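You operate a simulated robot arm through the tools that you are given. There is no shell and no other tool. Be economical: measure what you need, move in short steps, check, and stop when the job is done.

Carry out the task below with a simulated two-armed robot. There is one attempt and no reset: what you move stays moved.

Task
Set the swing mirror upright and stand the trinket case before it.
Fine: thumb screw freed first and locked after; mirror held steady with the other hand while the glass is tipped.
Where things are to end (x, y in the base frame): trinket case within 40 mm of [340, 370].

Only the result counts: the job must be done as asked and must still hold three seconds after the hand-in. Knocking over, shifting, dropping, spilling or breaking anything else fails it.

Robot
Two 7-joint arms with two-finger parallel grippers on one trunk, on a base that drives. Base frame: it is fixed to the floor where the robot stands at the start and does not move with it; the origin is under the middle of the robot, x ahead of it, y to its left, z up. Lengths are in mm, angles in degrees, forces in N, time in s.
The left shoulder is at the start at [70, 163, 1301], the right one opposite. With the tool pointing down near the work surface each hand reaches from about 220 to 840 mm from the robot's upright axis, wherever it stands, measured 20 degrees to its own side. Places, roughly: glass of the swing mirror [500, 400, 1000]; long table [500, 400, 800]; thumb screw of the mirror [500, 200, 1000]; trinket case (7x5x3 cm) [400, 1000, 800]. Payload 3.43 kg a hand.
The tool frame of a hand sits at the grasp point between the pads (the TCP): z along the fingers, y along the line on which they close. The tips reach 34 mm beyond it. The gripper opens to 128 mm. The fingers are 24 mm wide and 12 mm thick; the gripper's body (48 by 130 mm) begins 96 mm behind the TCP.
Orientation is that of the tool frame in the base frame, as a unit quaternion [x, y, z, w]. With the fingers straight down and closing along the base's y, the tool's x points along the base's -x, its y along +y and its z along -z.

Tools
- The arms move only by the tool drive_tool. It takes "left_steps", "right_steps" or both (then of equal length, played together; a hand with none holds still); each is a list of rows, each a list of 7 numbers: the finger opening in cm, from 0 to 12.8, then the shift along the tool's x, y, z in cm, then the turn, a rotation vector about the tool's x, y, z in degrees. In form: [[fingers, x, y, z, ax, ay, az], ...]. A call has 1 to 8 rows; each row shifts and turns the commanded pose from where the row before left it, along the tool's axes as they then stand. Each row takes 0.2 s and may step no farther than 50 mm and 8.6 degrees from the row before; otherwise, or with a gripper value out of range, the whole call is refused. A pose out of reach is approached as far as the arm can. The call stops where the force on the tool passes 60 N (or 10 N more than at its start, if that is more) or the arm is blocked; 0.2 s more then pass. Each finger travels about 153 mm/s and halts on what it meets, pressing with about 25 N; the grip force reading is that of the motor and also rises with nothing between the fingers. The clock runs only during rows and for 0.2 s after the last one: add rows that do not move to give the fingers time. The reply holds the time, the measured pose of the TCP, the force on the tool along the base axes, the opening and the grip force, in the units named above and with some noise, with the torque about the TCP (base axes, N m) and any sound that the robot's microphone picked up.
- Cameras (640 x 400 px; columns grow to the right, rows downward): "scene" is now at [120.9, 18.3, 1507.5]; the picture's right is [0.25, -0.97, 0.00], its down [-0.75, -0.19, -0.64] and it looks along [0.62, 0.16, -0.77] (base axes); focal length 221 px, centre (320, 200). "left" rides on the left gripper at [76, 11, -160] in its tool frame; the picture's right is [-0.15, 0.99, 0.00], its down [-0.88, -0.13, -0.46] and it looks along [-0.45, -0.07, 0.89] (tool axes); focal length 234 px, centre (320, 200). "right" rides on the right gripper at [76, -11, -160] in its tool frame; the picture's right is [0.15, 0.99, 0.00], its down [-0.88, 0.13, -0.46] and it looks along [-0.45, 0.07, 0.89] (tool axes); focal length 234 px, centre (320, 200). There is no depth. A picture from a camera that has moved, and an enlarged one, comes with that camera's place and axes in the base frame and with its lens.
- snapshot(camera): a new picture of that camera. No time passes.
- move_column(by): slides the trunk up (or, below 0, down) by that many mm; the arms and the scene camera ride with it, the base frame stays. It gives what a move gives, with no picture.
- steer(legs): drives the robot by 1 to 6 legs, each [ahead, left, turn to the left] in mm, mm and degrees, along the robot's own axes; the way and the turn of a leg run together, so that a leg with both is an arc; at most 1500 mm and 180 degrees a leg. The arms and the cameras ride along, it lands a little off, and it stops where it bumps. It gives what a move gives.
- turn_head(pan, tilt): turns the head with the scene camera to pan (to the left, within 86 degrees either way) and tilt (down, from -29 to 69), counted from straight ahead of the robot. It gives what a move gives.
- inspect(camera, box): a new picture of the part [left, top, right, bottom] of that camera's present view, enlarged. No time passes.
- close_job(): hands the job in; it is judged then, once.

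Work in short steps. Places have to be worked out from the pictures, the camera data and where the tool is seen: move nearer, look again, correct. Check each grasp and each placing, and mend what went wrong. You have 120 turns and 88 pictures in all, those below and enlarged ones among them. Open the grippers and draw the arms clear of the work before you hand the job in, unless the task says otherwise; then end with one line.

The tools are called as name(argument=value, ...) on one line, values as JSON. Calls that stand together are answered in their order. drive_tool: Moves the arms, as the interface text tells. Its arguments: {"type":"object","properties":{"left_steps":{"type":"array"},"right_steps":{"type":"array"}},"required":[]} The other tools are called the same way: move_column (by) slides the trunk up or down; steer (legs) drives the base; turn_head (pan, tilt) turns the head that bears the scene camera; snapshot (camera) takes a picture; inspect (camera, box) takes an enlarged picture of a part of a camera's view; close_job () hands the job in.

At the start:

```text
time: 0.0
left_ee_pos: [277.9, 342.2, 1285.4]
left_tool_rot: [0.0, 1.0, 0.0, -0.001]
left_ft_force: [-0.2, -0.4, -0.9]
left_ft_torque: [-0.01, 0.02, -0.01]
left_gripper_width: 128.3
left_finger_force: 0.0
right_ee_pos: [355.7, 63.0, 1272.5]
right_tool_rot: [-0.001, 1.0, 0.001, 0.0]
right_ft_force: [0.2, -0.3, -0.3]
right_ft_torque: [0.01, -0.04, -0.01]
right_gripper_width: 128.2
right_finger_force: 0.0
trunk travel left (down, up): [-782.0, 158.0]
robot x, y, heading: [3.2, -3.0, -0.0]
head pan, tilt: [14.3, 50.4]
```

scene: 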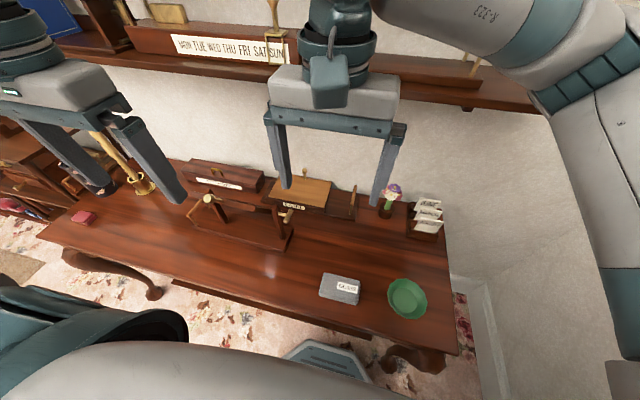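
right: 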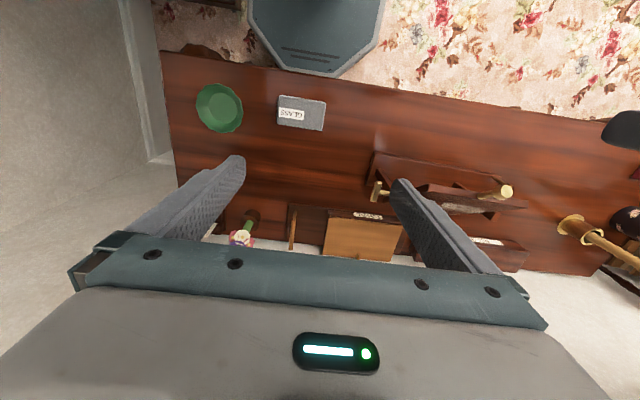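
left: 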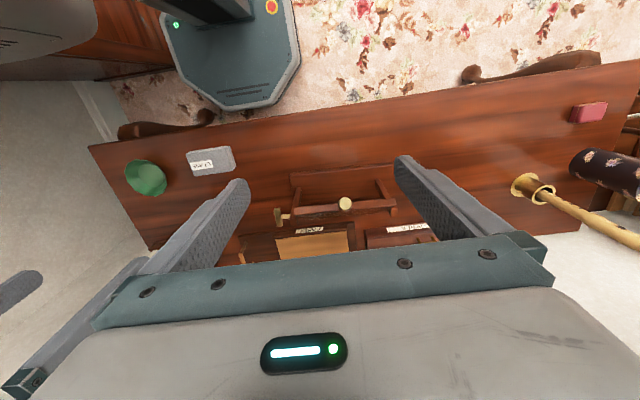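

The mirror stands mid-table, with a brass screw on its right side and a knob on the glass. I zoom in on it and on the trinket case.

inspect(camera="scene", box=[160, 150, 320, 250])

inspect(camera="left", box=[240, 150, 440, 275])

inspect(camera="right", box=[340, 130, 540, 255])

```text
4.00 times, centred on (240, 200) of scene
camera zoom: at [120.9, 18.3, 1507.5], right [0.25, -0.97, 0.0], down [-0.75, -0.19, -0.64], along [0.62, 0.16, -0.77], focal length 886 px, centre (640, 200)
```

zoom: 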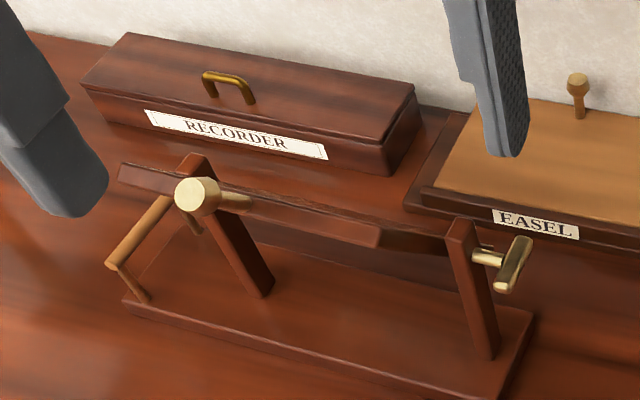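

```text
3.20 times, centred on (340, 212) of left
camera zoom: at [201.4, 355.1, 1445.7], right [0.15, 0.99, 0.0], down [0.88, -0.13, 0.46], along [0.45, -0.07, -0.89], focal length 749 px, centre (256, 160)
```

zoom: 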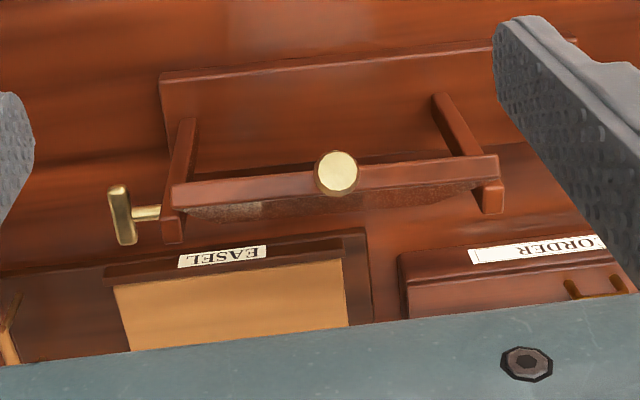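

```text
3.20 times, centred on (440, 192) of right
camera zoom: at [279.0, 51.5, 1432.1], right [-0.15, 0.99, 0.0], down [0.88, 0.13, 0.46], along [0.45, 0.07, -0.89], focal length 749 px, centre (-64, 224)
```

zoom: 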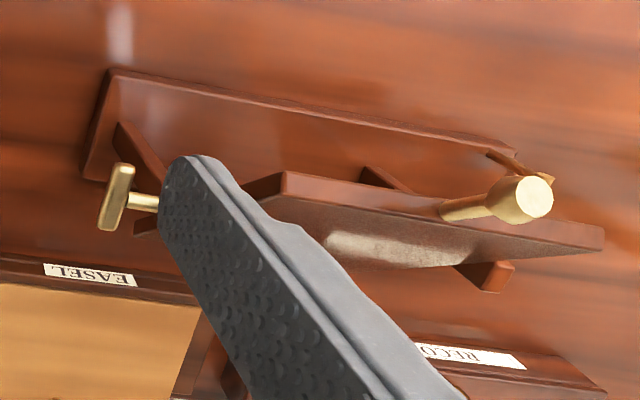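

Triangulating the views gives the knob at about (396, 369, 1087) and the screw T-bar at about (479, 208, 955). The top of the glass leans about 31° toward me. I look closer at the screw, the stick-like part at the mirror's left end, and the case.

inspect(camera="scene", box=[180, 185, 220, 230])

inspect(camera="scene", box=[265, 195, 305, 220])

inspect(camera="scene", box=[20, 150, 180, 250])

```text
8.89 times, centred on (200, 208) of scene
camera zoom: at [120.9, 18.3, 1507.5], right [0.25, -0.97, 0.0], down [-0.75, -0.19, -0.64], along [0.62, 0.16, -0.77], focal length 1968 px, centre (1387, 133)
```

zoom: 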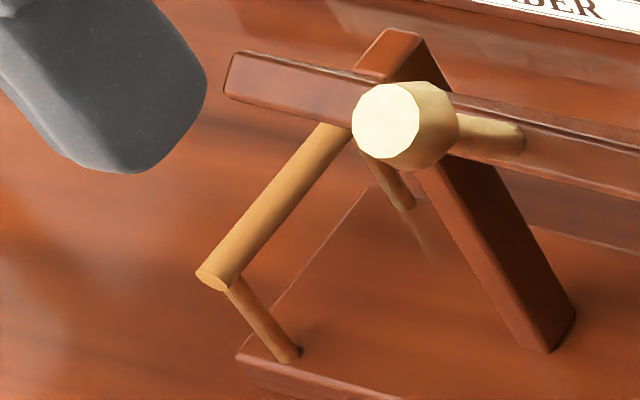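

```text
16.00 times, centred on (285, 208) of scene
camera zoom: at [120.9, 18.3, 1507.5], right [0.25, -0.97, 0.0], down [-0.75, -0.19, -0.64], along [0.62, 0.16, -0.77], focal length 3543 px, centre (880, 80)
```

zoom: 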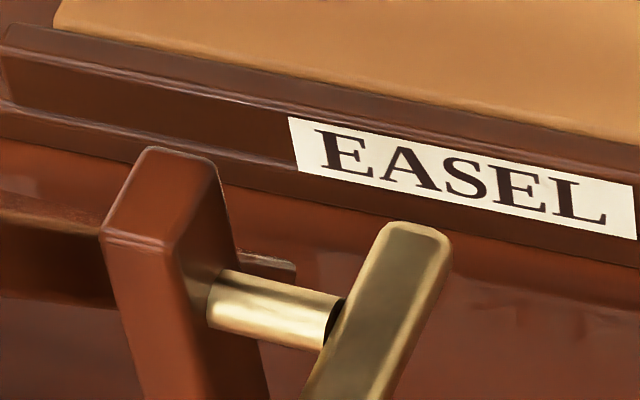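

```text
4.00 times, centred on (100, 200) of scene
camera zoom: at [120.9, 18.3, 1507.5], right [0.25, -0.97, 0.0], down [-0.75, -0.19, -0.64], along [0.62, 0.16, -0.77], focal length 886 px, centre (1200, 200)
```

zoom: 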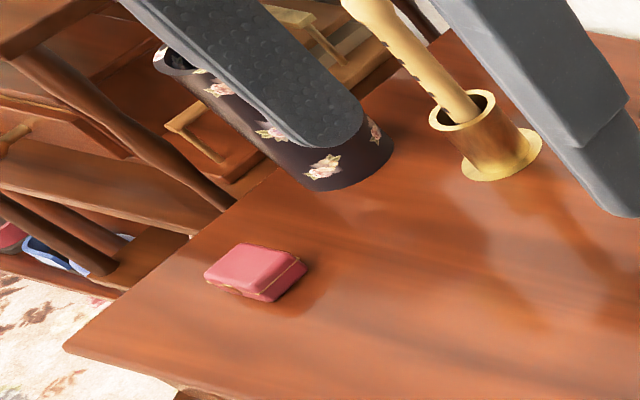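

The mirror has a grip rail on the left end of its base, along x at about (495, 585, 858). The T-bar lies nearly along x. I plan to hold the rail with the left hand and work the screw and knob with the right, so I drive 150 mm left to suit both.

steer(legs=[[0, 150, 0]])

```text
time: 1.4
left_ee_pos: [277.4, 490.5, 1284.4]
left_tool_rot: [0.001, 1.0, 0.0, 0.0]
left_ft_force: [0.4, -0.9, 0.4]
left_ft_torque: [0.0, 0.0, 0.01]
left_gripper_width: 128.0
left_finger_force: 0.0
right_ee_pos: [354.6, 211.4, 1272.1]
right_tool_rot: [0.001, 1.0, 0.002, 0.001]
right_ft_force: [0.1, -0.4, 0.1]
right_ft_torque: [0.05, 0.01, 0.0]
right_gripper_width: 128.0
right_finger_force: 0.1
trunk travel left (down, up): [-782.0, 158.0]
robot x, y, heading: [4.5, 152.3, -0.1]
head pan, tilt: [14.3, 50.4]
```

Now I move the left hand above the rail, staying high, and look from there.

drive_tool(left_steps=[[8, -4.36, 1.9, 0, 0, 0, 0], [8, -4.36, 1.9, 0, 0, 0, 0], [8, -4.36, 1.9, 0, 0, 0, 0], [8, -4.36, 1.9, 0, 0, 0, 0], [8, -4.36, 1.9, 0, 0, 0, 0], [8, 0, 0, 5, 0, 0, 0], [8, 0, 0, 5, 0, 0, 0], [8, 0, 0, 5, 0, 0, 0]])

snapshot(camera="left")

snapshot(camera="scene")

```text
time: 3.2
left_ee_pos: [497.1, 586.8, 1133.9]
left_tool_rot: [0.0, 1.0, 0.0, 0.0]
left_ft_force: [-0.1, -0.3, -0.2]
left_ft_torque: [0.01, 0.01, 0.02]
left_gripper_width: 80.2
left_finger_force: 0.0
right_ee_pos: [357.5, 212.1, 1272.1]
right_tool_rot: [0.001, 1.0, 0.0, 0.0]
right_ft_force: [0.4, 0.9, -0.5]
right_ft_torque: [-0.01, 0.05, -0.01]
right_gripper_width: 127.8
right_finger_force: 0.0
trunk travel left (down, up): [-782.0, 158.0]
robot x, y, heading: [-4.8, 149.2, -0.3]
head pan, tilt: [14.3, 50.4]
```

```text
78 pictures are left
camera left: at [420.1, 599.4, 1294.6], right [0.15, 0.99, 0.0], down [0.88, -0.13, 0.46], along [0.45, -0.07, -0.89], focal length 234 px, centre (320, 200)
```

left: 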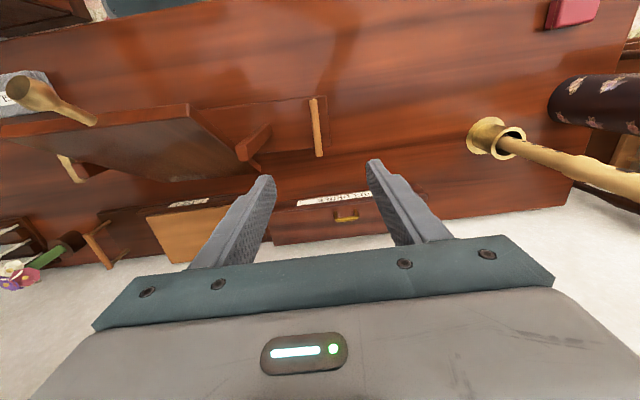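

```text
77 pictures are left
camera scene: at [122.7, 168.4, 1507.4], right [0.25, -0.97, 0.0], down [-0.75, -0.19, -0.64], along [0.62, 0.16, -0.77], focal length 221 px, centre (320, 200)
```

scene: 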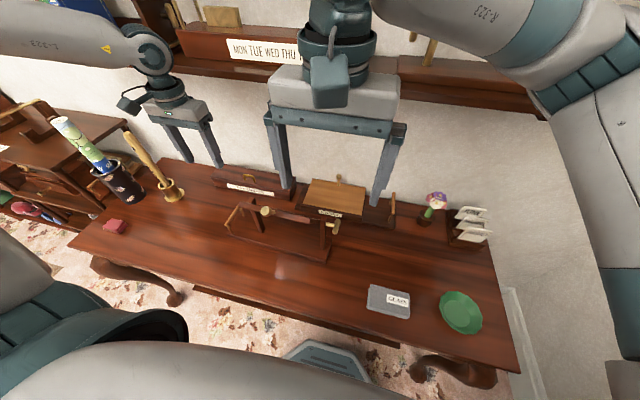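

The rail lies along x from 443 to 545 at y≈580. I shift 7 mm in y and descend over it.

drive_tool(left_steps=[[7, 0.2, -0.7, 4.5, 0, 0, 0], [7, 0, 0, 5, 0, 0, 0], [7, 0, 0, 5, 0, 0, 0], [7, 0, 0, 5, 0, 0, 0], [7, 0, 0, 4, 0, 0, 0]])

snapshot(camera="left")

```text
time: 4.4
left_ee_pos: [495.8, 579.7, 898.7]
left_tool_rot: [0.0, 1.0, 0.0, 0.0]
left_ft_force: [0.5, 0.2, -1.0]
left_ft_torque: [0.0, 0.06, 0.03]
left_gripper_width: 70.2
left_finger_force: 0.0
right_ee_pos: [357.7, 212.7, 1270.7]
right_tool_rot: [0.0, 1.0, 0.0, -0.002]
right_ft_force: [1.1, -0.4, 0.6]
right_ft_torque: [0.0, 0.03, 0.03]
right_gripper_width: 127.9
right_finger_force: 0.0
trunk travel left (down, up): [-782.0, 158.0]
robot x, y, heading: [1.3, 147.4, -0.2]
head pan, tilt: [14.3, 50.4]
```

```text
76 pictures are left
camera left: at [417.8, 593.0, 1059.8], right [0.15, 0.99, 0.0], down [0.88, -0.13, 0.46], along [0.45, -0.07, -0.89], focal length 234 px, centre (320, 200)
```

left: 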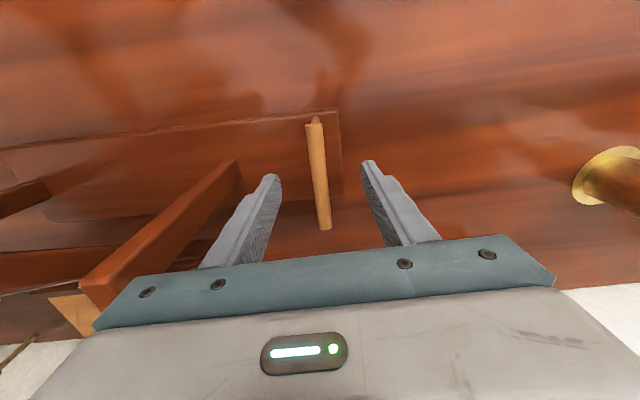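

The rail is centred at y≈581 and yawed about −3°. I match the yaw, descend to it and close.

drive_tool(left_steps=[[7, 0, 0.1, 2.0, 0, 0, 2.8], [7, 0, 0, 2.1, 0, 0, 0], [4, 0, 0, 0, 0, 0, 0], [2.5, 0, 0, 0, 0, 0, 0], [0, 0, 0, 0, 0, 0, 0], [0, 0, 0, 0, 0, 0, 0]])

snapshot(camera="left")

```text
time: 5.8
left_ee_pos: [492.2, 583.9, 859.5]
left_tool_rot: [0.023, 1.0, 0.0, 0.0]
left_ft_force: [-1.1, 2.4, 3.1]
left_ft_torque: [-0.02, -0.35, 0.32]
left_gripper_width: 14.5
left_finger_force: 24.8
right_ee_pos: [354.5, 212.5, 1272.8]
right_tool_rot: [0.0, 1.0, 0.001, 0.0]
right_ft_force: [0.2, 0.4, -0.2]
right_ft_torque: [-0.01, 0.01, -0.02]
right_gripper_width: 128.1
right_finger_force: 0.1
trunk travel left (down, up): [-782.0, 158.0]
robot x, y, heading: [-0.8, 150.9, -0.1]
head pan, tilt: [14.3, 50.4]
```

```text
75 pictures are left
camera left: at [416.2, 599.1, 1020.1], right [0.19, 0.98, 0.0], down [0.87, -0.17, 0.46], along [0.45, -0.09, -0.89], focal length 234 px, centre (320, 200)
```

left: 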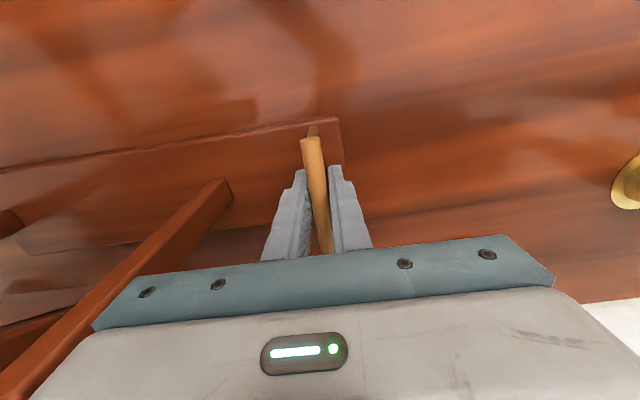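

The rail is gripped (14.5 mm). Now the right hand: I move it aside and turn it so the fingers point along +y, closing along z.

drive_tool(right_steps=[[8, 0, -4, 2.5, 0, 0, 0], [8, 0, -4, 2.5, 0, 0, 0], [8, 0, -4, 2.5, 0, 0, 0], [8, 0, -4, 2.5, 0, 0, 0], [8, 0, 0, 0, -8.2, 0, 0], [8, 0, 0, 0, -8.2, 0, 0], [8, 0, 0, 0, -8.2, 0, 0], [8, 0, 0, 0, -8.2, 0, 0]])

drive_tool(right_steps=[[6, 0, 0, 0, -8.17, 0, 0], [6, 0, 0, 0, -8.17, 0, 0], [6, 0, 0, 0, -8.17, 0, 0], [6, 0, 0, 0, -8.17, 0, 0], [6, 0, 0, 0, -8.17, 0, 0], [6, 0, 0, 0, -8.17, 0, 0], [6, 0, 0, 0, -8.17, 0, 0], [6, 0, 0, 0, 0, 0, 0]])

snapshot(camera="right")

```text
time: 7.6
left_ee_pos: [492.9, 581.3, 859.8]
left_tool_rot: [0.025, 1.0, 0.001, 0.0]
left_ft_force: [-0.9, 0.0, 1.3]
left_ft_torque: [0.12, -0.44, 0.31]
left_gripper_width: 14.6
left_finger_force: 25.4
right_ee_pos: [372.5, 53.8, 1177.3]
right_tool_rot: [0.001, 0.959, 0.284, -0.001]
right_ft_force: [0.2, 0.2, -0.7]
right_ft_torque: [-0.02, 0.0, 0.02]
right_gripper_width: 79.8
right_finger_force: 0.0
right hand out of reach, approached as far as the arm can: row 7, 8
trunk travel left (down, up): [-782.0, 158.0]
robot x, y, heading: [5.7, 153.9, 0.2]
head pan, tilt: [14.3, 50.4]
```

```text
time: 9.4
left_ee_pos: [493.1, 581.2, 858.2]
left_tool_rot: [0.025, 1.0, 0.0, 0.0]
left_ft_force: [-0.9, -1.8, 0.7]
left_ft_torque: [-0.03, -0.04, 0.21]
left_gripper_width: 14.8
left_finger_force: 24.8
right_ee_pos: [376.3, 54.2, 1177.0]
right_tool_rot: [0.0, 0.706, 0.709, 0.001]
right_ft_force: [-0.3, -0.3, -0.6]
right_ft_torque: [-0.01, 0.0, 0.02]
right_gripper_width: 59.9
right_finger_force: 0.0
right hand out of reach, approached as far as the arm can: row 1
trunk travel left (down, up): [-782.0, 158.0]
robot x, y, heading: [-5.1, 149.1, -0.1]
head pan, tilt: [14.3, 50.4]
```

```text
74 pictures are left
camera right: at [300.0, -105.5, 1166.0], right [-0.15, 0.0, 0.99], down [0.88, -0.46, 0.13], along [0.45, 0.89, 0.07], focal length 234 px, centre (320, 200)
```

right: 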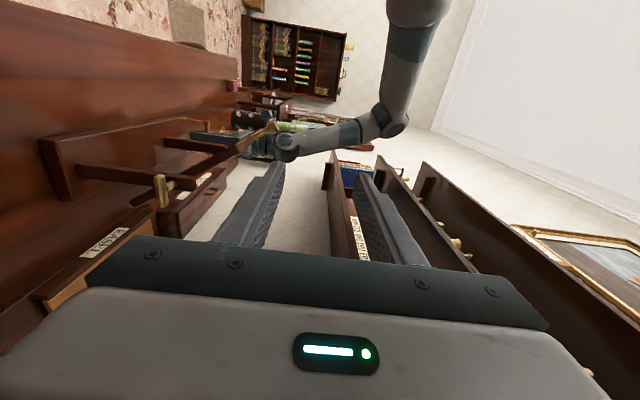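

The orientation is right. I lower the hand toward a standoff at (479, 90, 955) in front of the screw.

drive_tool(right_steps=[[6, -2.06, -4.4, 0.7, 0, 0, 0], [6, -2.06, -4.4, 0.7, 0, 0, 0], [6, -2.06, -4.4, 0.7, 0, 0, 0], [6, -2.06, -4.4, 0.7, 0, 0, 0], [6, -2.06, -4.4, 0.7, 0, 0, 0], [6, 0, 0, 0, 0, 0, 0]])

snapshot(camera="right")

inspect(camera="scene", box=[240, 180, 400, 280])

```text
time: 10.8
left_ee_pos: [493.3, 581.7, 860.2]
left_tool_rot: [0.025, 1.0, 0.001, 0.0]
left_ft_force: [-0.2, -0.4, 0.4]
left_ft_torque: [-0.01, 0.2, 0.19]
left_gripper_width: 14.5
left_finger_force: 25.2
right_ee_pos: [479.7, 89.9, 958.9]
right_tool_rot: [0.0, 0.706, 0.708, 0.0]
right_ft_force: [0.0, -0.5, -0.6]
right_ft_torque: [0.02, -0.01, 0.0]
right_gripper_width: 60.3
right_finger_force: 0.0
trunk travel left (down, up): [-782.0, 158.0]
robot x, y, heading: [2.3, 147.9, -0.1]
head pan, tilt: [14.3, 50.4]
```

```text
73 pictures are left
camera right: at [404.1, -69.7, 946.2], right [-0.15, 0.0, 0.99], down [0.88, -0.46, 0.13], along [0.45, 0.89, 0.07], focal length 234 px, centre (320, 200)
```

right: 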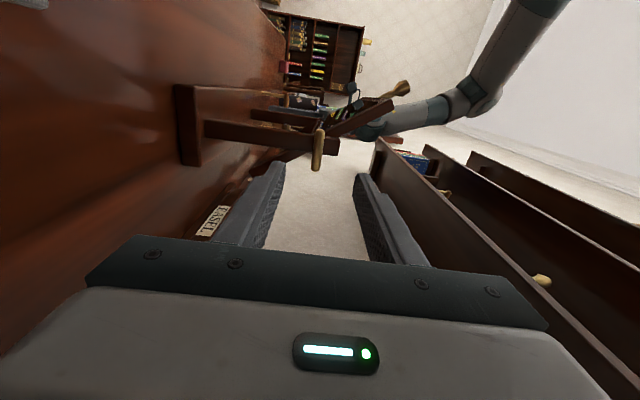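

```text
4.00 times, centred on (320, 230) of scene
camera zoom: at [120.9, 167.9, 1507.5], right [0.25, -0.97, 0.0], down [-0.75, -0.19, -0.64], along [0.62, 0.16, -0.77], focal length 886 px, centre (320, 80)
```

zoom: 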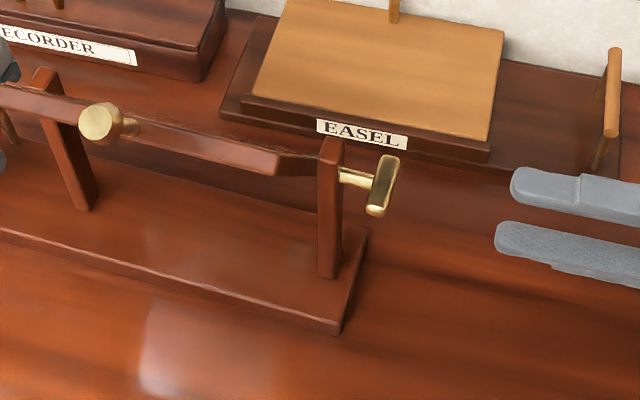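

The T-bar centre is at (478, 208, 957), lying horizontal. I advance with a slight yaw to match the mirror, stop the TCP at y≈202, and close gently.

drive_tool(right_steps=[[5, 0.64, -0.2, 0, 0, -2.7, 0], [5, 0, 0, 4, 0, 0, 0], [5, 0, 0, 4, 0, 0, 0], [5, 0, 0, 3.2, 0, 0, 0], [5, 0, 0, 0, 0, 0, 0]])

inspect(camera="right", box=[220, 90, 420, 215])

inspect(camera="scene", box=[280, 180, 400, 255])

```text
time: 12.0
left_ee_pos: [493.4, 583.0, 858.5]
left_tool_rot: [0.024, 1.0, 0.001, -0.001]
left_ft_force: [-0.5, -0.1, -0.2]
left_ft_torque: [0.08, 0.04, 0.24]
left_gripper_width: 14.7
left_finger_force: 24.7
right_ee_pos: [479.1, 201.6, 957.3]
right_tool_rot: [0.018, 0.706, 0.708, 0.018]
right_ft_force: [0.4, 0.1, -0.5]
right_ft_torque: [0.0, -0.02, -0.01]
right_gripper_width: 49.8
right_finger_force: 0.0
trunk travel left (down, up): [-782.0, 158.0]
robot x, y, heading: [2.7, 147.5, 0.2]
head pan, tilt: [14.3, 50.4]
```

```text
3.20 times, centred on (320, 152) of right
camera zoom: at [394.9, 46.0, 945.9], right [-0.15, 0.01, 0.99], down [0.86, -0.5, 0.13], along [0.49, 0.87, 0.07], focal length 749 px, centre (320, 352)
```

zoom: 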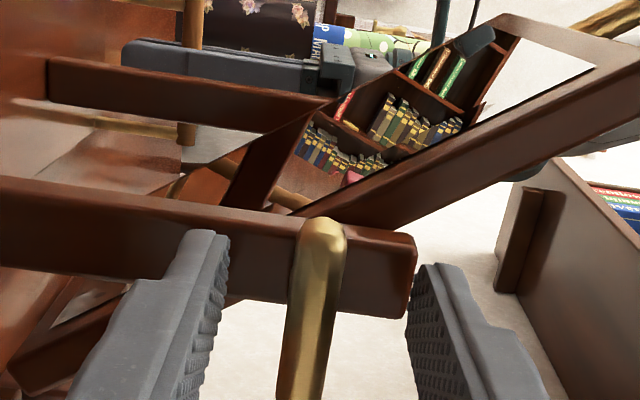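

```text
5.33 times, centred on (340, 218) of scene
camera zoom: at [120.5, 167.9, 1507.5], right [0.25, -0.97, 0.0], down [-0.75, -0.19, -0.64], along [0.62, 0.16, -0.77], focal length 1181 px, centre (213, 107)
```

zoom: 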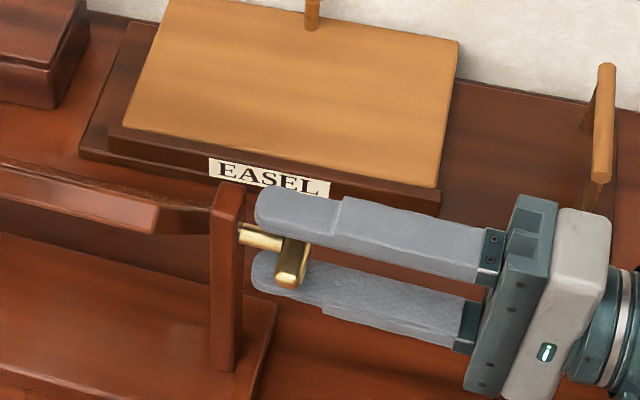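

The bar is centred between the fingers and the post is clear of them. I close on it.

drive_tool(right_steps=[[2.5, 0, 0, 0, 0, 0, 0], [1.5, 0, 0, 0, 0, 0, 0], [0, 0, 0, 0, 0, 0, 0], [0, 0, 0, 0, 0, 0, 0]])

```text
time: 13.0
left_ee_pos: [492.7, 581.7, 859.3]
left_tool_rot: [0.025, 1.0, 0.0, 0.001]
left_ft_force: [-1.7, -0.8, 7.9]
left_ft_torque: [-0.11, 0.12, 0.16]
left_gripper_width: 14.5
left_finger_force: 24.9
right_ee_pos: [479.1, 202.7, 957.2]
right_tool_rot: [0.017, 0.706, 0.707, 0.016]
right_ft_force: [0.5, 3.8, -0.2]
right_ft_torque: [-0.5, 0.04, -0.07]
right_gripper_width: 12.1
right_finger_force: 24.9
trunk travel left (down, up): [-782.0, 158.0]
robot x, y, heading: [1.0, 154.8, -0.1]
head pan, tilt: [14.3, 50.4]
```

Gripped at 12.1 mm. I turn counter-clockwise as seen from the screw head (negative about tool z), a little at first to read the torque.

drive_tool(right_steps=[[0, 0, 0, 0, 0, 0, -6], [0, 0, 0, 0, 0, 0, -6], [0, 0, 0, 0, 0, 0, -6], [0, 0, 0, 0, 0, 0, -6]])

```text
time: 14.0
left_ee_pos: [494.4, 582.4, 858.4]
left_tool_rot: [0.024, 1.0, 0.002, 0.0]
left_ft_force: [4.4, 3.2, 2.5]
left_ft_torque: [-0.04, 0.37, 0.2]
left_gripper_width: 14.8
left_finger_force: 25.1
right_ee_pos: [478.9, 201.3, 956.2]
right_tool_rot: [-0.056, 0.704, 0.702, 0.09]
right_ft_force: [-2.7, -5.8, 0.0]
right_ft_torque: [-0.38, 0.04, 0.7]
right_gripper_width: 11.7
right_finger_force: 25.1
right hand out of reach, approached as far as the arm can: row 3, 4
trunk travel left (down, up): [-782.0, 158.0]
robot x, y, heading: [-1.3, 150.5, 0.0]
head pan, tilt: [14.3, 50.4]
```

The wrist reached its limit after roughly 12°. I check the bar, then back off and roll the hand the other way by 180° to gain turning range.

drive_tool(right_steps=[[5, 0, 0, 0, 0, 0, 0], [5, 0, 0, 0, 0, 0, 0], [5, 0, 0, -4, 0, 0, 0], [5, 0, 0, -4, 0, 0, 0], [5, 0, 0, 0, 0, 0, 8.5], [5, 0, 0, 0, 0, 0, 8.5], [5, 0, 0, 0, 0, 0, 8.5], [5, 0, 0, 0, 0, 0, 8.5]])

inspect(camera="scene", box=[280, 180, 400, 255])

```text
time: 15.8
left_ee_pos: [493.0, 582.7, 858.4]
left_tool_rot: [0.024, 1.0, 0.0, 0.0]
left_ft_force: [-0.2, -1.2, -0.1]
left_ft_torque: [0.09, 0.2, 0.19]
left_gripper_width: 14.9
left_finger_force: 25.9
right_ee_pos: [475.3, 161.5, 956.8]
right_tool_rot: [0.154, 0.689, 0.698, -0.12]
right_ft_force: [0.1, -0.3, 0.2]
right_ft_torque: [0.01, -0.02, -0.01]
right_gripper_width: 50.2
right_finger_force: 0.1
right hand out of reach, approached as far as the arm can: row 4
trunk travel left (down, up): [-782.0, 158.0]
robot x, y, heading: [-3.2, 149.2, 0.1]
head pan, tilt: [14.3, 50.4]
```

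```text
5.33 times, centred on (340, 218) of scene
camera zoom: at [120.8, 167.8, 1507.5], right [0.25, -0.97, 0.0], down [-0.75, -0.19, -0.64], along [0.62, 0.16, -0.77], focal length 1181 px, centre (213, 107)
```

zoom: 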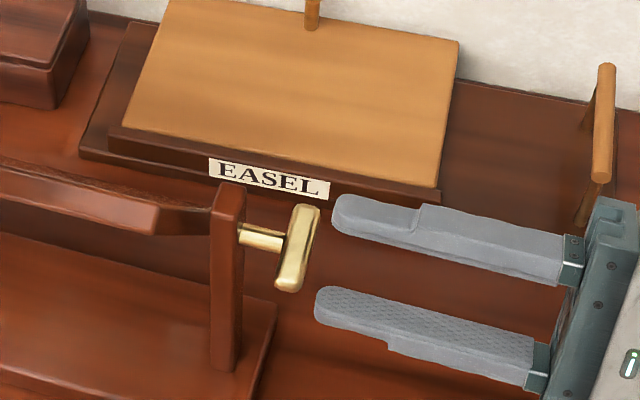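

The bar did turn about 12° (far end up). I continue rolling the hand the positive way at the standoff.

drive_tool(right_steps=[[5, 0, 0, -2, 0, 0, 8.5], [5, 0, 0, 0, 0, 0, 8.5], [5, 0, 0, 0, 0, 0, 8.5], [5, 0, 0, 0, 0, 0, 8.5], [5, 0, 0, 0, 0, 0, 8.5], [5, 0, 0, 0, 0, 0, 8.5], [5, 0, 0, 0, 0, 0, 8.5], [5, 0, 0, 0, 0, 0, 8.5]])

drive_tool(right_steps=[[5, 0, 0, 0, 0, 0, 8.5], [5, 0, 0, 0, 0, 0, 8.5], [5, 0, 0, 0, 0, 0, 8.5], [5, 0, 0, 0, 0, 0, 8.5], [5, 0, 0, 0, 0, 0, 8.5], [5, 0, 0, 0, 0, 0, 8.5], [5, 0, 0, 0, 0, 0, 8.5], [5, 0, 0, 0, 0, 0, 8.5]])

```text
time: 17.6
left_ee_pos: [493.8, 582.6, 857.4]
left_tool_rot: [0.024, 1.0, 0.001, 0.001]
left_ft_force: [0.2, -1.5, -0.6]
left_ft_torque: [0.04, 0.0, 0.19]
left_gripper_width: 14.6
left_finger_force: 25.0
right_ee_pos: [473.1, 141.7, 956.8]
right_tool_rot: [0.513, 0.487, 0.51, -0.49]
right_ft_force: [0.1, -0.4, 0.6]
right_ft_torque: [0.0, 0.01, 0.0]
right_gripper_width: 49.9
right_finger_force: 0.0
trunk travel left (down, up): [-782.0, 158.0]
robot x, y, heading: [0.8, 150.3, 0.0]
head pan, tilt: [14.3, 50.4]
```

```text
time: 19.4
left_ee_pos: [492.7, 581.4, 858.6]
left_tool_rot: [0.024, 1.0, 0.0, 0.001]
left_ft_force: [1.1, -1.6, -0.3]
left_ft_torque: [0.03, 0.04, 0.19]
left_gripper_width: 14.7
left_finger_force: 25.0
right_ee_pos: [474.4, 142.0, 956.2]
right_tool_rot: [0.698, 0.116, 0.15, -0.691]
right_ft_force: [0.6, -0.1, 0.9]
right_ft_torque: [-0.02, 0.04, 0.03]
right_gripper_width: 50.0
right_finger_force: 0.0
trunk travel left (down, up): [-782.0, 158.0]
robot x, y, heading: [-2.8, 151.8, -0.2]
head pan, tilt: [14.3, 50.4]
```

Roll is now about 159°, with no limit met. I add 8.5°, advance to the bar and check.

drive_tool(right_steps=[[5, 0.15, 0, 0, 0, 0, 8.5], [5, 0, 0, 3, 0, 0, 0], [5, 0, 0, 3, 0, 0, 0], [5, 0, 0, 0, 0, 0, 0]])

inspect(camera="right", box=[220, 90, 420, 215])

inspect(camera="scene", box=[280, 180, 400, 255])

```text
time: 20.4
left_ee_pos: [492.6, 582.3, 859.7]
left_tool_rot: [0.025, 1.0, 0.001, 0.0]
left_ft_force: [-0.4, -2.5, -0.2]
left_ft_torque: [0.04, -0.01, 0.17]
left_gripper_width: 14.7
left_finger_force: 24.5
right_ee_pos: [478.4, 203.3, 958.4]
right_tool_rot: [0.704, 0.065, 0.099, -0.7]
right_ft_force: [0.1, 0.4, -0.8]
right_ft_torque: [-0.02, 0.01, -0.01]
right_gripper_width: 50.0
right_finger_force: 0.1
trunk travel left (down, up): [-782.0, 158.0]
robot x, y, heading: [-1.3, 151.5, 0.1]
head pan, tilt: [14.3, 50.4]
```

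```text
3.20 times, centred on (320, 152) of right
camera zoom: at [540.8, 39.6, 986.6], right [0.37, -0.02, -0.93], down [-0.85, -0.41, -0.33], along [-0.38, 0.91, -0.17], focal length 749 px, centre (320, 352)
```

zoom: 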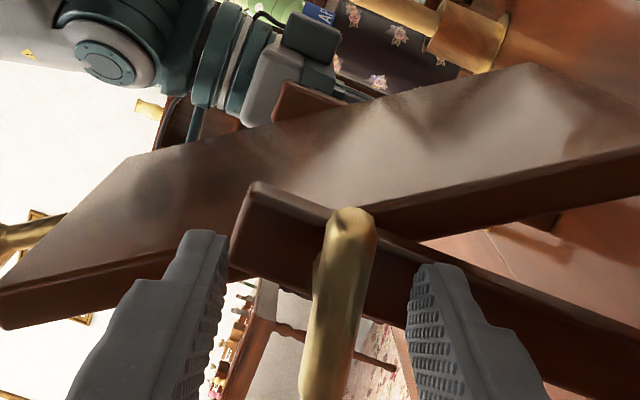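

```text
5.33 times, centred on (340, 218) of scene
camera zoom: at [120.9, 167.8, 1507.4], right [0.25, -0.97, 0.0], down [-0.75, -0.19, -0.64], along [0.62, 0.16, -0.77], focal length 1181 px, centre (213, 107)
```

zoom: 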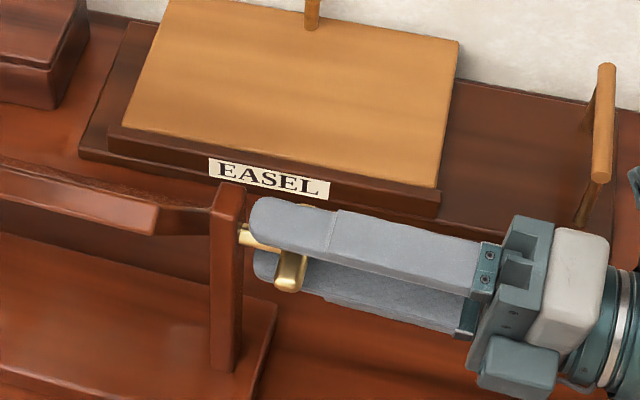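

The bar sits between the fingers. I close and turn about 40° counter-clockwise, watching the torque.

drive_tool(right_steps=[[2, 0, 0, 0, 0, 0, 0], [0, 0, 0, 0, 0, 0, 0], [0, 0, 0, 0, 0, 0, 0], [0, 0, 0, 0, 0, 0, -8], [0, 0, 0, 0, 0, 0, -8], [0, 0, 0, 0, 0, 0, -8], [0, 0, 0, 0, 0, 0, -8], [0, 0, 0, 0, 0, 0, -8]])

inspect(camera="scene", box=[240, 180, 400, 280])

```text
time: 22.2
left_ee_pos: [493.6, 582.4, 859.2]
left_tool_rot: [0.024, 1.0, 0.0, 0.001]
left_ft_force: [1.1, -6.6, 6.7]
left_ft_torque: [0.04, -0.28, 0.1]
left_gripper_width: 14.6
left_finger_force: 25.4
right_ee_pos: [479.6, 202.4, 958.8]
right_tool_rot: [0.638, 0.303, 0.333, -0.624]
right_ft_force: [0.3, 7.4, -0.4]
right_ft_torque: [-0.77, 0.06, 0.09]
right_gripper_width: 11.8
right_finger_force: 24.9
trunk travel left (down, up): [-782.0, 158.0]
robot x, y, heading: [-0.1, 150.8, -0.1]
head pan, tilt: [14.3, 50.4]
```

```text
4.00 times, centred on (320, 230) of scene
camera zoom: at [120.9, 167.9, 1507.5], right [0.25, -0.97, 0.0], down [-0.75, -0.19, -0.64], along [0.62, 0.16, -0.77], focal length 886 px, centre (320, 80)
```

zoom: 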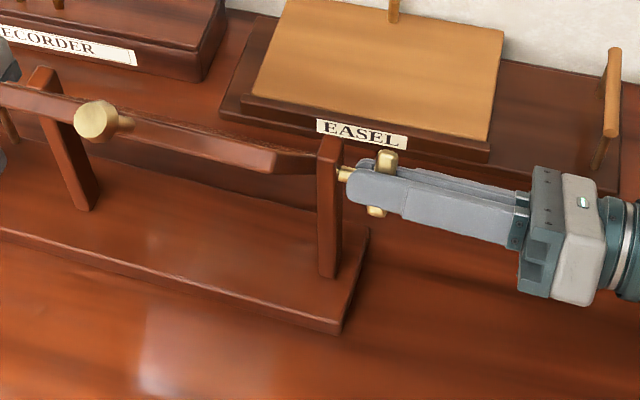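

About 52° is turned in total. The knob seems to have crept by a degree or so, so the clamp is loosening. I turn 40° more and compare.

drive_tool(right_steps=[[0, 0, 0, 0, 0, 0, -8], [0, 0, 0, 0, 0, 0, -8], [0, 0, 0, 0, 0, 0, -8], [0, 0, 0, 0, 0, 0, -8], [0, 0, 0, 0, 0, 0, -8]])

inspect(camera="scene", box=[240, 180, 400, 280])

```text
time: 23.4
left_ee_pos: [494.2, 581.5, 858.6]
left_tool_rot: [0.024, 1.0, 0.0, 0.0]
left_ft_force: [0.5, -13.9, 5.4]
left_ft_torque: [0.08, -0.54, 0.05]
left_gripper_width: 14.6
left_finger_force: 25.7
right_ee_pos: [478.8, 200.9, 957.6]
right_tool_rot: [0.497, 0.502, 0.527, -0.473]
right_ft_force: [1.5, 10.8, 0.9]
right_ft_torque: [0.21, 0.65, 0.0]
right_gripper_width: 12.9
right_finger_force: 24.7
trunk travel left (down, up): [-782.0, 158.0]
robot x, y, heading: [-2.4, 150.8, 0.0]
head pan, tilt: [14.3, 50.4]
```

```text
4.00 times, centred on (320, 230) of scene
camera zoom: at [121.1, 167.4, 1507.5], right [0.25, -0.97, 0.0], down [-0.75, -0.19, -0.64], along [0.62, 0.16, -0.77], focal length 886 px, centre (320, 80)
```

zoom: 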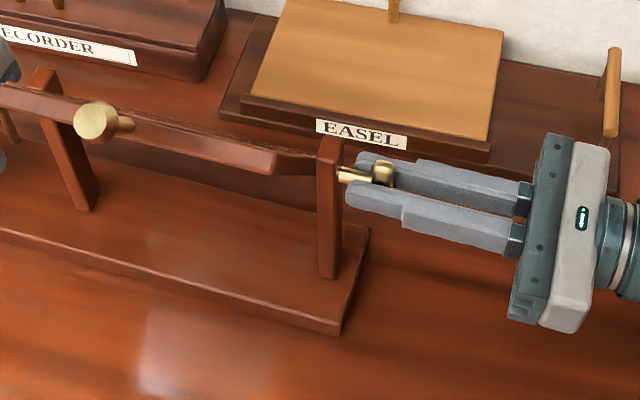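

Torque and thrust have risen at about 92° of turn, which suggests an end stop, so the screw should be free. I open and withdraw along −y.

drive_tool(right_steps=[[5, 0, 0, 0, 0, 0, 0], [5, 0, 0, 0, 0, 0, 0], [5, 0, 0, -4, 0, 0, 0], [5, 0, 0, -4, 0, 0, 0], [5, 0, 0, -3, 0, 0, 0]])

inspect(camera="scene", box=[240, 180, 400, 280])

snapshot(camera="right")

```text
time: 24.6
left_ee_pos: [492.4, 582.9, 859.9]
left_tool_rot: [0.024, 1.0, 0.0, 0.0]
left_ft_force: [-1.1, 1.9, 1.0]
left_ft_torque: [0.02, -0.35, 0.05]
left_gripper_width: 14.5
left_finger_force: 25.1
right_ee_pos: [474.4, 89.9, 957.7]
right_tool_rot: [0.497, 0.503, 0.527, -0.472]
right_ft_force: [1.0, 0.7, 0.6]
right_ft_torque: [-0.02, -0.01, 0.02]
right_gripper_width: 50.1
right_finger_force: 0.0
trunk travel left (down, up): [-782.0, 158.0]
robot x, y, heading: [-2.8, 150.6, -0.0]
head pan, tilt: [14.3, 50.4]
```

```text
4.00 times, centred on (320, 230) of scene
camera zoom: at [120.6, 167.9, 1507.4], right [0.25, -0.97, 0.0], down [-0.75, -0.19, -0.64], along [0.62, 0.16, -0.77], focal length 886 px, centre (320, 80)
```

zoom: 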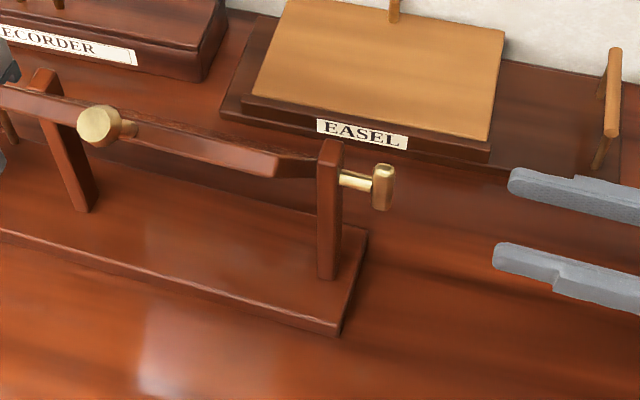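

```text
63 pictures are left
camera right: at [449.7, -68.2, 1032.8], right [0.98, -0.05, 0.2], down [0.16, -0.46, -0.87], along [0.14, 0.88, -0.45], focal length 234 px, centre (320, 200)
```

right: 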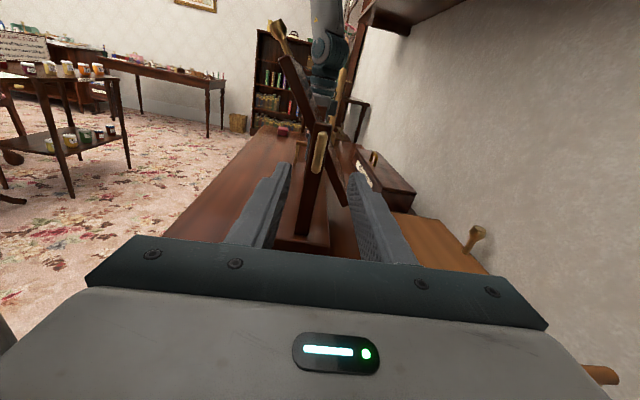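

The bar now stands nearly upright and the glass is visible edge-on. I enlarge to measure the bar and plate angles and the knob.

inspect(camera="right", box=[240, 10, 400, 110])

inspect(camera="right", box=[280, 110, 360, 160])

```text
4.00 times, centred on (320, 60) of right
camera zoom: at [449.7, -68.2, 1032.8], right [0.98, -0.05, 0.2], down [0.16, -0.46, -0.87], along [0.14, 0.88, -0.45], focal length 937 px, centre (320, 760)
```

zoom: 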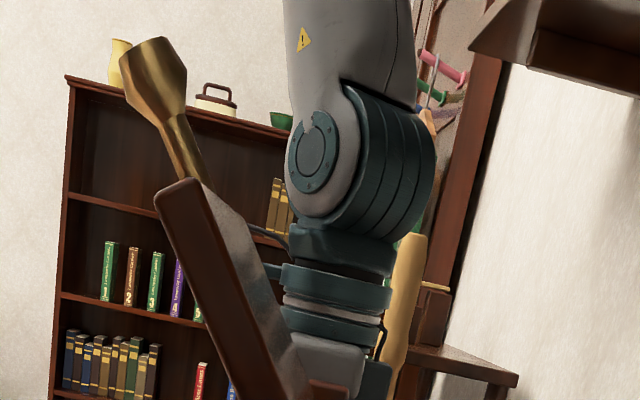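

```text
8.00 times, centred on (320, 135) of right
camera zoom: at [449.7, -68.2, 1032.8], right [0.98, -0.05, 0.2], down [0.16, -0.46, -0.87], along [0.14, 0.88, -0.45], focal length 1873 px, centre (320, 720)
```

zoom: 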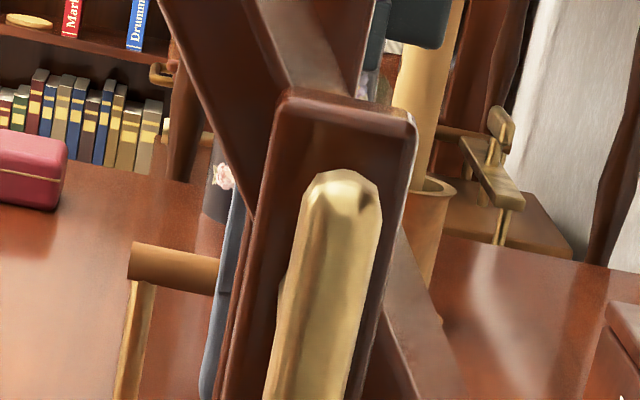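

The bar is parallel to the post, exactly a quarter turn, so it is free. The knob head is at about (396, 369, 1085), tilted about 32°. I raise the right hand and reorient it to point down for the knob.

drive_tool(right_steps=[[5, 4.9, 0, -1, 0, 0, 0], [5, 4.9, 0, -1, 0, 0, 0], [5, 4.9, 0, -1, 0, 0, 0], [5, 4.9, 0, -1, 0, 0, 0], [5, 0, 0, 0, 0, 0, -8.2], [5, 0, 0, 0, 0, 0, -8.2], [5, 0, 0, 0, 0, 0, -8.2], [5, 0, 0, 0, 0, 0, -8.2]])

drive_tool(right_steps=[[5, 0, 0, 0, 0, 0, -8.2], [5, 0, 0, 0, 0, 0, -8.2], [5, 0, 0, 0, 0, 0, -8.2], [5, 0, 0, 0, 0, 0, -8.2], [5, 0, 0, 0, 0, 0, -8.2], [5, 0, 0, 0, 0, 0, -8.2], [5, 0, 0, 0, 0, 0, -8.2], [5, 0, 0, 0, 8.2, 0, 0]])

drive_tool(right_steps=[[5, 0, 0, 0, 8.2, 0, 0], [5, 0, 0, 0, 8.2, 0, 0], [5, 0, 0, 0, 8.2, 0, 0], [5, 0, 0, 0, 8.2, 0, 0], [5, 0, 0, 0, 8.2, 0, 0], [5, 0, 0, 0, 8.2, 0, 0], [5, 0, 0, 0, 8.2, 0, 0], [5, 0, 0, 0, 8.2, 0, 0]])

```text
time: 26.4
left_ee_pos: [493.1, 582.0, 859.8]
left_tool_rot: [0.024, 1.0, 0.0, 0.0]
left_ft_force: [0.1, -1.0, -0.5]
left_ft_torque: [-0.05, -0.04, -0.05]
left_gripper_width: 14.6
left_finger_force: 24.8
right_ee_pos: [460.1, 51.8, 1154.3]
right_tool_rot: [0.334, 0.623, 0.639, -0.304]
right_ft_force: [1.1, -0.4, 0.0]
right_ft_torque: [0.03, -0.01, -0.04]
right_gripper_width: 49.8
right_finger_force: 0.1
trunk travel left (down, up): [-782.0, 158.0]
robot x, y, heading: [-0.3, 151.9, -0.1]
head pan, tilt: [14.3, 50.4]
```

```text
time: 28.2
left_ee_pos: [492.4, 581.0, 858.7]
left_tool_rot: [0.023, 1.0, 0.0, 0.0]
left_ft_force: [0.8, -0.6, -0.2]
left_ft_torque: [0.01, 0.02, -0.04]
left_gripper_width: 14.6
left_finger_force: 25.4
right_ee_pos: [460.4, 51.1, 1152.4]
right_tool_rot: [-0.002, 0.756, 0.654, 0.04]
right_ft_force: [-0.3, -0.2, -0.2]
right_ft_torque: [-0.03, 0.0, 0.0]
right_gripper_width: 49.9
right_finger_force: 0.1
trunk travel left (down, up): [-782.0, 158.0]
robot x, y, heading: [-1.3, 149.0, -0.0]
head pan, tilt: [14.3, 50.4]
```

```text
time: 30.0
left_ee_pos: [492.7, 584.1, 860.0]
left_tool_rot: [0.024, 1.0, 0.0, 0.0]
left_ft_force: [1.1, 0.0, -0.7]
left_ft_torque: [-0.14, 0.31, -0.02]
left_gripper_width: 14.4
left_finger_force: 25.1
right_ee_pos: [460.0, 53.4, 1154.6]
right_tool_rot: [0.02, 0.99, 0.139, 0.034]
right_ft_force: [-0.5, -0.6, 0.3]
right_ft_torque: [-0.01, 0.01, 0.0]
right_gripper_width: 49.7
right_finger_force: 0.0
trunk travel left (down, up): [-782.0, 158.0]
robot x, y, heading: [1.0, 150.1, 0.2]
head pan, tilt: [14.3, 50.4]
```

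I finish the tilt, then pitch the tool −28.6° about its y so it lines up with the plate.

drive_tool(right_steps=[[5, 2, 0, -1, 8, 0, 0], [5, 2, 0, -1, 8, 0, 0], [5, 2, 0, -1, 0, -7.15, 0], [5, 2, 0, -1, 0, -7.15, 0], [5, 2, 0, 0, 0, -7.15, 0], [5, 2, 0, 0, 0, -7.15, 0]])

```text
time: 31.4
left_ee_pos: [493.4, 581.5, 859.2]
left_tool_rot: [0.025, 1.0, -0.001, 0.001]
left_ft_force: [0.3, -1.4, 0.0]
left_ft_torque: [-0.13, 0.25, 0.03]
left_gripper_width: 14.7
left_finger_force: 24.7
right_ee_pos: [406.9, 110.7, 1202.3]
right_tool_rot: [0.024, 0.961, -0.006, 0.276]
right_ft_force: [1.0, -0.1, -0.8]
right_ft_torque: [-0.03, -0.02, -0.01]
right_gripper_width: 50.0
right_finger_force: 0.0
right hand out of reach, approached as far as the arm can: row 4, 5, 6
trunk travel left (down, up): [-782.0, 158.0]
robot x, y, heading: [-0.4, 146.9, -0.3]
head pan, tilt: [14.3, 50.4]
```

The orientation is as wanted. I translate to the pre-grasp point about 110 mm behind the knob along the tool axis.

drive_tool(right_steps=[[6, 1.38, 4.25, -0.39, 0, 0, 0], [6, 1.38, 4.25, -0.39, 0, 0, 0], [6, 1.38, 4.25, -0.39, 0, 0, 0], [6, 1.38, 4.25, -0.39, 0, 0, 0], [6, 1.38, 4.25, -0.39, 0, 0, 0], [6, 1.38, 4.25, -0.39, 0, 0, 0], [6, 0, 0, 0, 0, 0, 0]])

snapshot(camera="right")

snapshot(camera="scene")

```text
time: 33.0
left_ee_pos: [493.0, 582.5, 859.6]
left_tool_rot: [0.024, 1.0, 0.0, -0.001]
left_ft_force: [-5.6, 3.2, 9.7]
left_ft_torque: [-0.07, -0.57, 0.01]
left_gripper_width: 14.6
left_finger_force: 25.4
right_ee_pos: [338.2, 364.7, 1183.9]
right_tool_rot: [0.025, 0.961, -0.005, 0.276]
right_ft_force: [0.9, 0.3, 0.2]
right_ft_torque: [0.01, 0.03, 0.03]
right_gripper_width: 59.9
right_finger_force: 0.1
trunk travel left (down, up): [-782.0, 158.0]
robot x, y, heading: [0.1, 152.4, 0.2]
head pan, tilt: [14.3, 50.4]
```

```text
60 pictures are left
camera right: at [189.3, 361.4, 1278.2], right [-0.07, 0.99, -0.07], down [0.51, 0.1, 0.85], along [0.86, 0.03, -0.51], focal length 234 px, centre (320, 200)
```

right: 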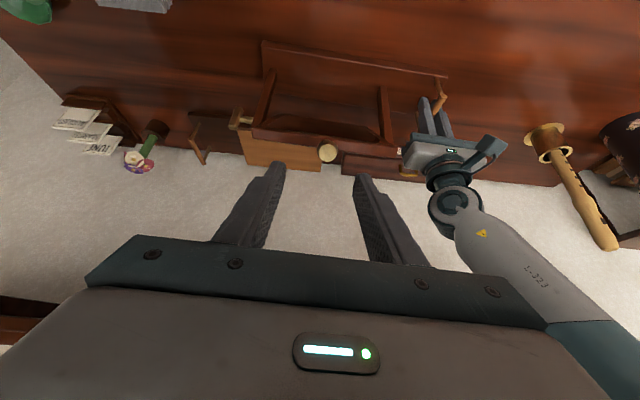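

```text
59 pictures are left
camera scene: at [121.5, 167.4, 1507.4], right [0.25, -0.97, 0.0], down [-0.75, -0.19, -0.64], along [0.62, 0.16, -0.77], focal length 221 px, centre (320, 200)
```

scene: 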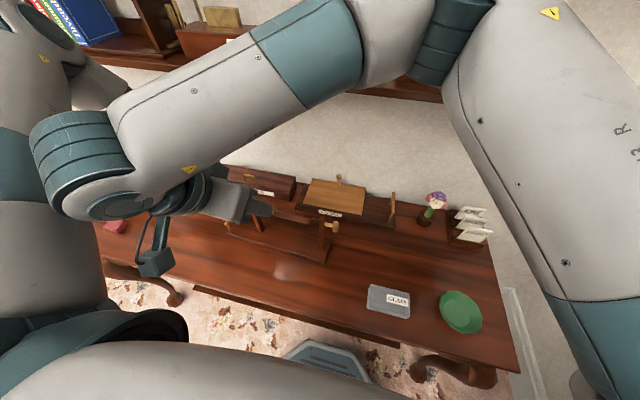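

The knob projects to about y=372, z=1088 at x=396. I advance along the tool onto it with a small y correction, fingers 60 mm open.

drive_tool(right_steps=[[6, 0.34, 0.9, 3.4, 0, 0, 0], [6, 0, 0, 4, 0, 0, 0], [6, 0, 0, 4, 0, 0, 0], [6, 0, 0, 0, 0, 0, 0]])

snapshot(camera="right")

```text
time: 34.0
left_ee_pos: [492.4, 582.3, 858.6]
left_tool_rot: [0.024, 1.0, 0.0, 0.0]
left_ft_force: [0.7, 0.8, 0.3]
left_ft_torque: [-0.04, 0.42, 0.06]
left_gripper_width: 14.5
left_finger_force: 25.5
right_ee_pos: [399.4, 369.3, 1081.0]
right_tool_rot: [0.024, 0.96, -0.005, 0.277]
right_ft_force: [0.2, -0.6, -0.3]
right_ft_torque: [0.03, 0.0, -0.01]
right_gripper_width: 59.8
right_finger_force: 0.1
right hand out of reach, approached as far as the arm can: row 1
trunk travel left (down, up): [-782.0, 158.0]
robot x, y, heading: [2.2, 149.8, -0.4]
head pan, tilt: [14.3, 50.4]
```

```text
58 pictures are left
camera right: at [248.2, 364.0, 1177.4], right [-0.08, 0.99, -0.07], down [0.51, 0.1, 0.86], along [0.86, 0.03, -0.51], focal length 234 px, centre (320, 200)
```

right: 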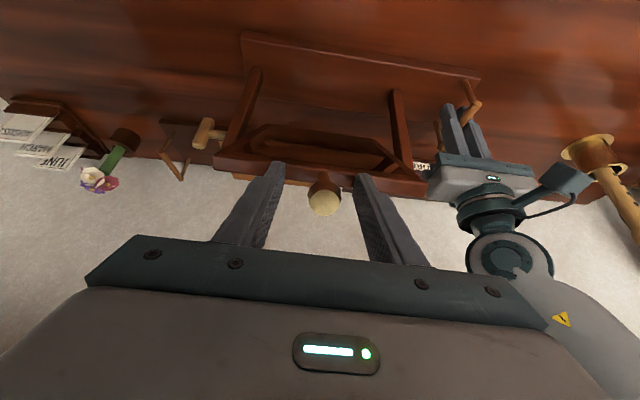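

The knob lies between the fingers. I close on it.

drive_tool(right_steps=[[4, 0, 0, 0, 0, 0, 0], [3, 0, 0, 0, 0, 0, 0], [0, 0, 0, 0, 0, 0, 0], [0, 0, 0, 0, 0, 0, 0]])

snapshot(camera="right")

```text
time: 35.0
left_ee_pos: [493.6, 579.8, 859.3]
left_tool_rot: [0.025, 1.0, -0.001, 0.0]
left_ft_force: [-9.3, -22.7, 14.6]
left_ft_torque: [0.16, -0.15, 0.18]
left_gripper_width: 14.5
left_finger_force: 24.7
right_ee_pos: [397.8, 370.5, 1082.5]
right_tool_rot: [0.024, 0.961, -0.004, 0.277]
right_ft_force: [8.5, 23.3, -1.1]
right_ft_torque: [-0.16, -0.19, -0.16]
right_gripper_width: 23.8
right_finger_force: 25.3
trunk travel left (down, up): [-782.0, 158.0]
robot x, y, heading: [0.1, 149.6, 0.1]
head pan, tilt: [14.3, 50.4]
```

```text
57 pictures are left
camera right: at [248.0, 364.6, 1177.9], right [-0.08, 0.99, -0.07], down [0.51, 0.1, 0.86], along [0.86, 0.03, -0.51], focal length 234 px, centre (320, 200)
```

right: 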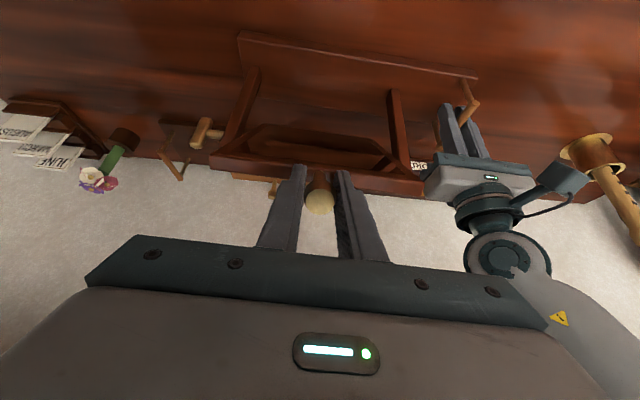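

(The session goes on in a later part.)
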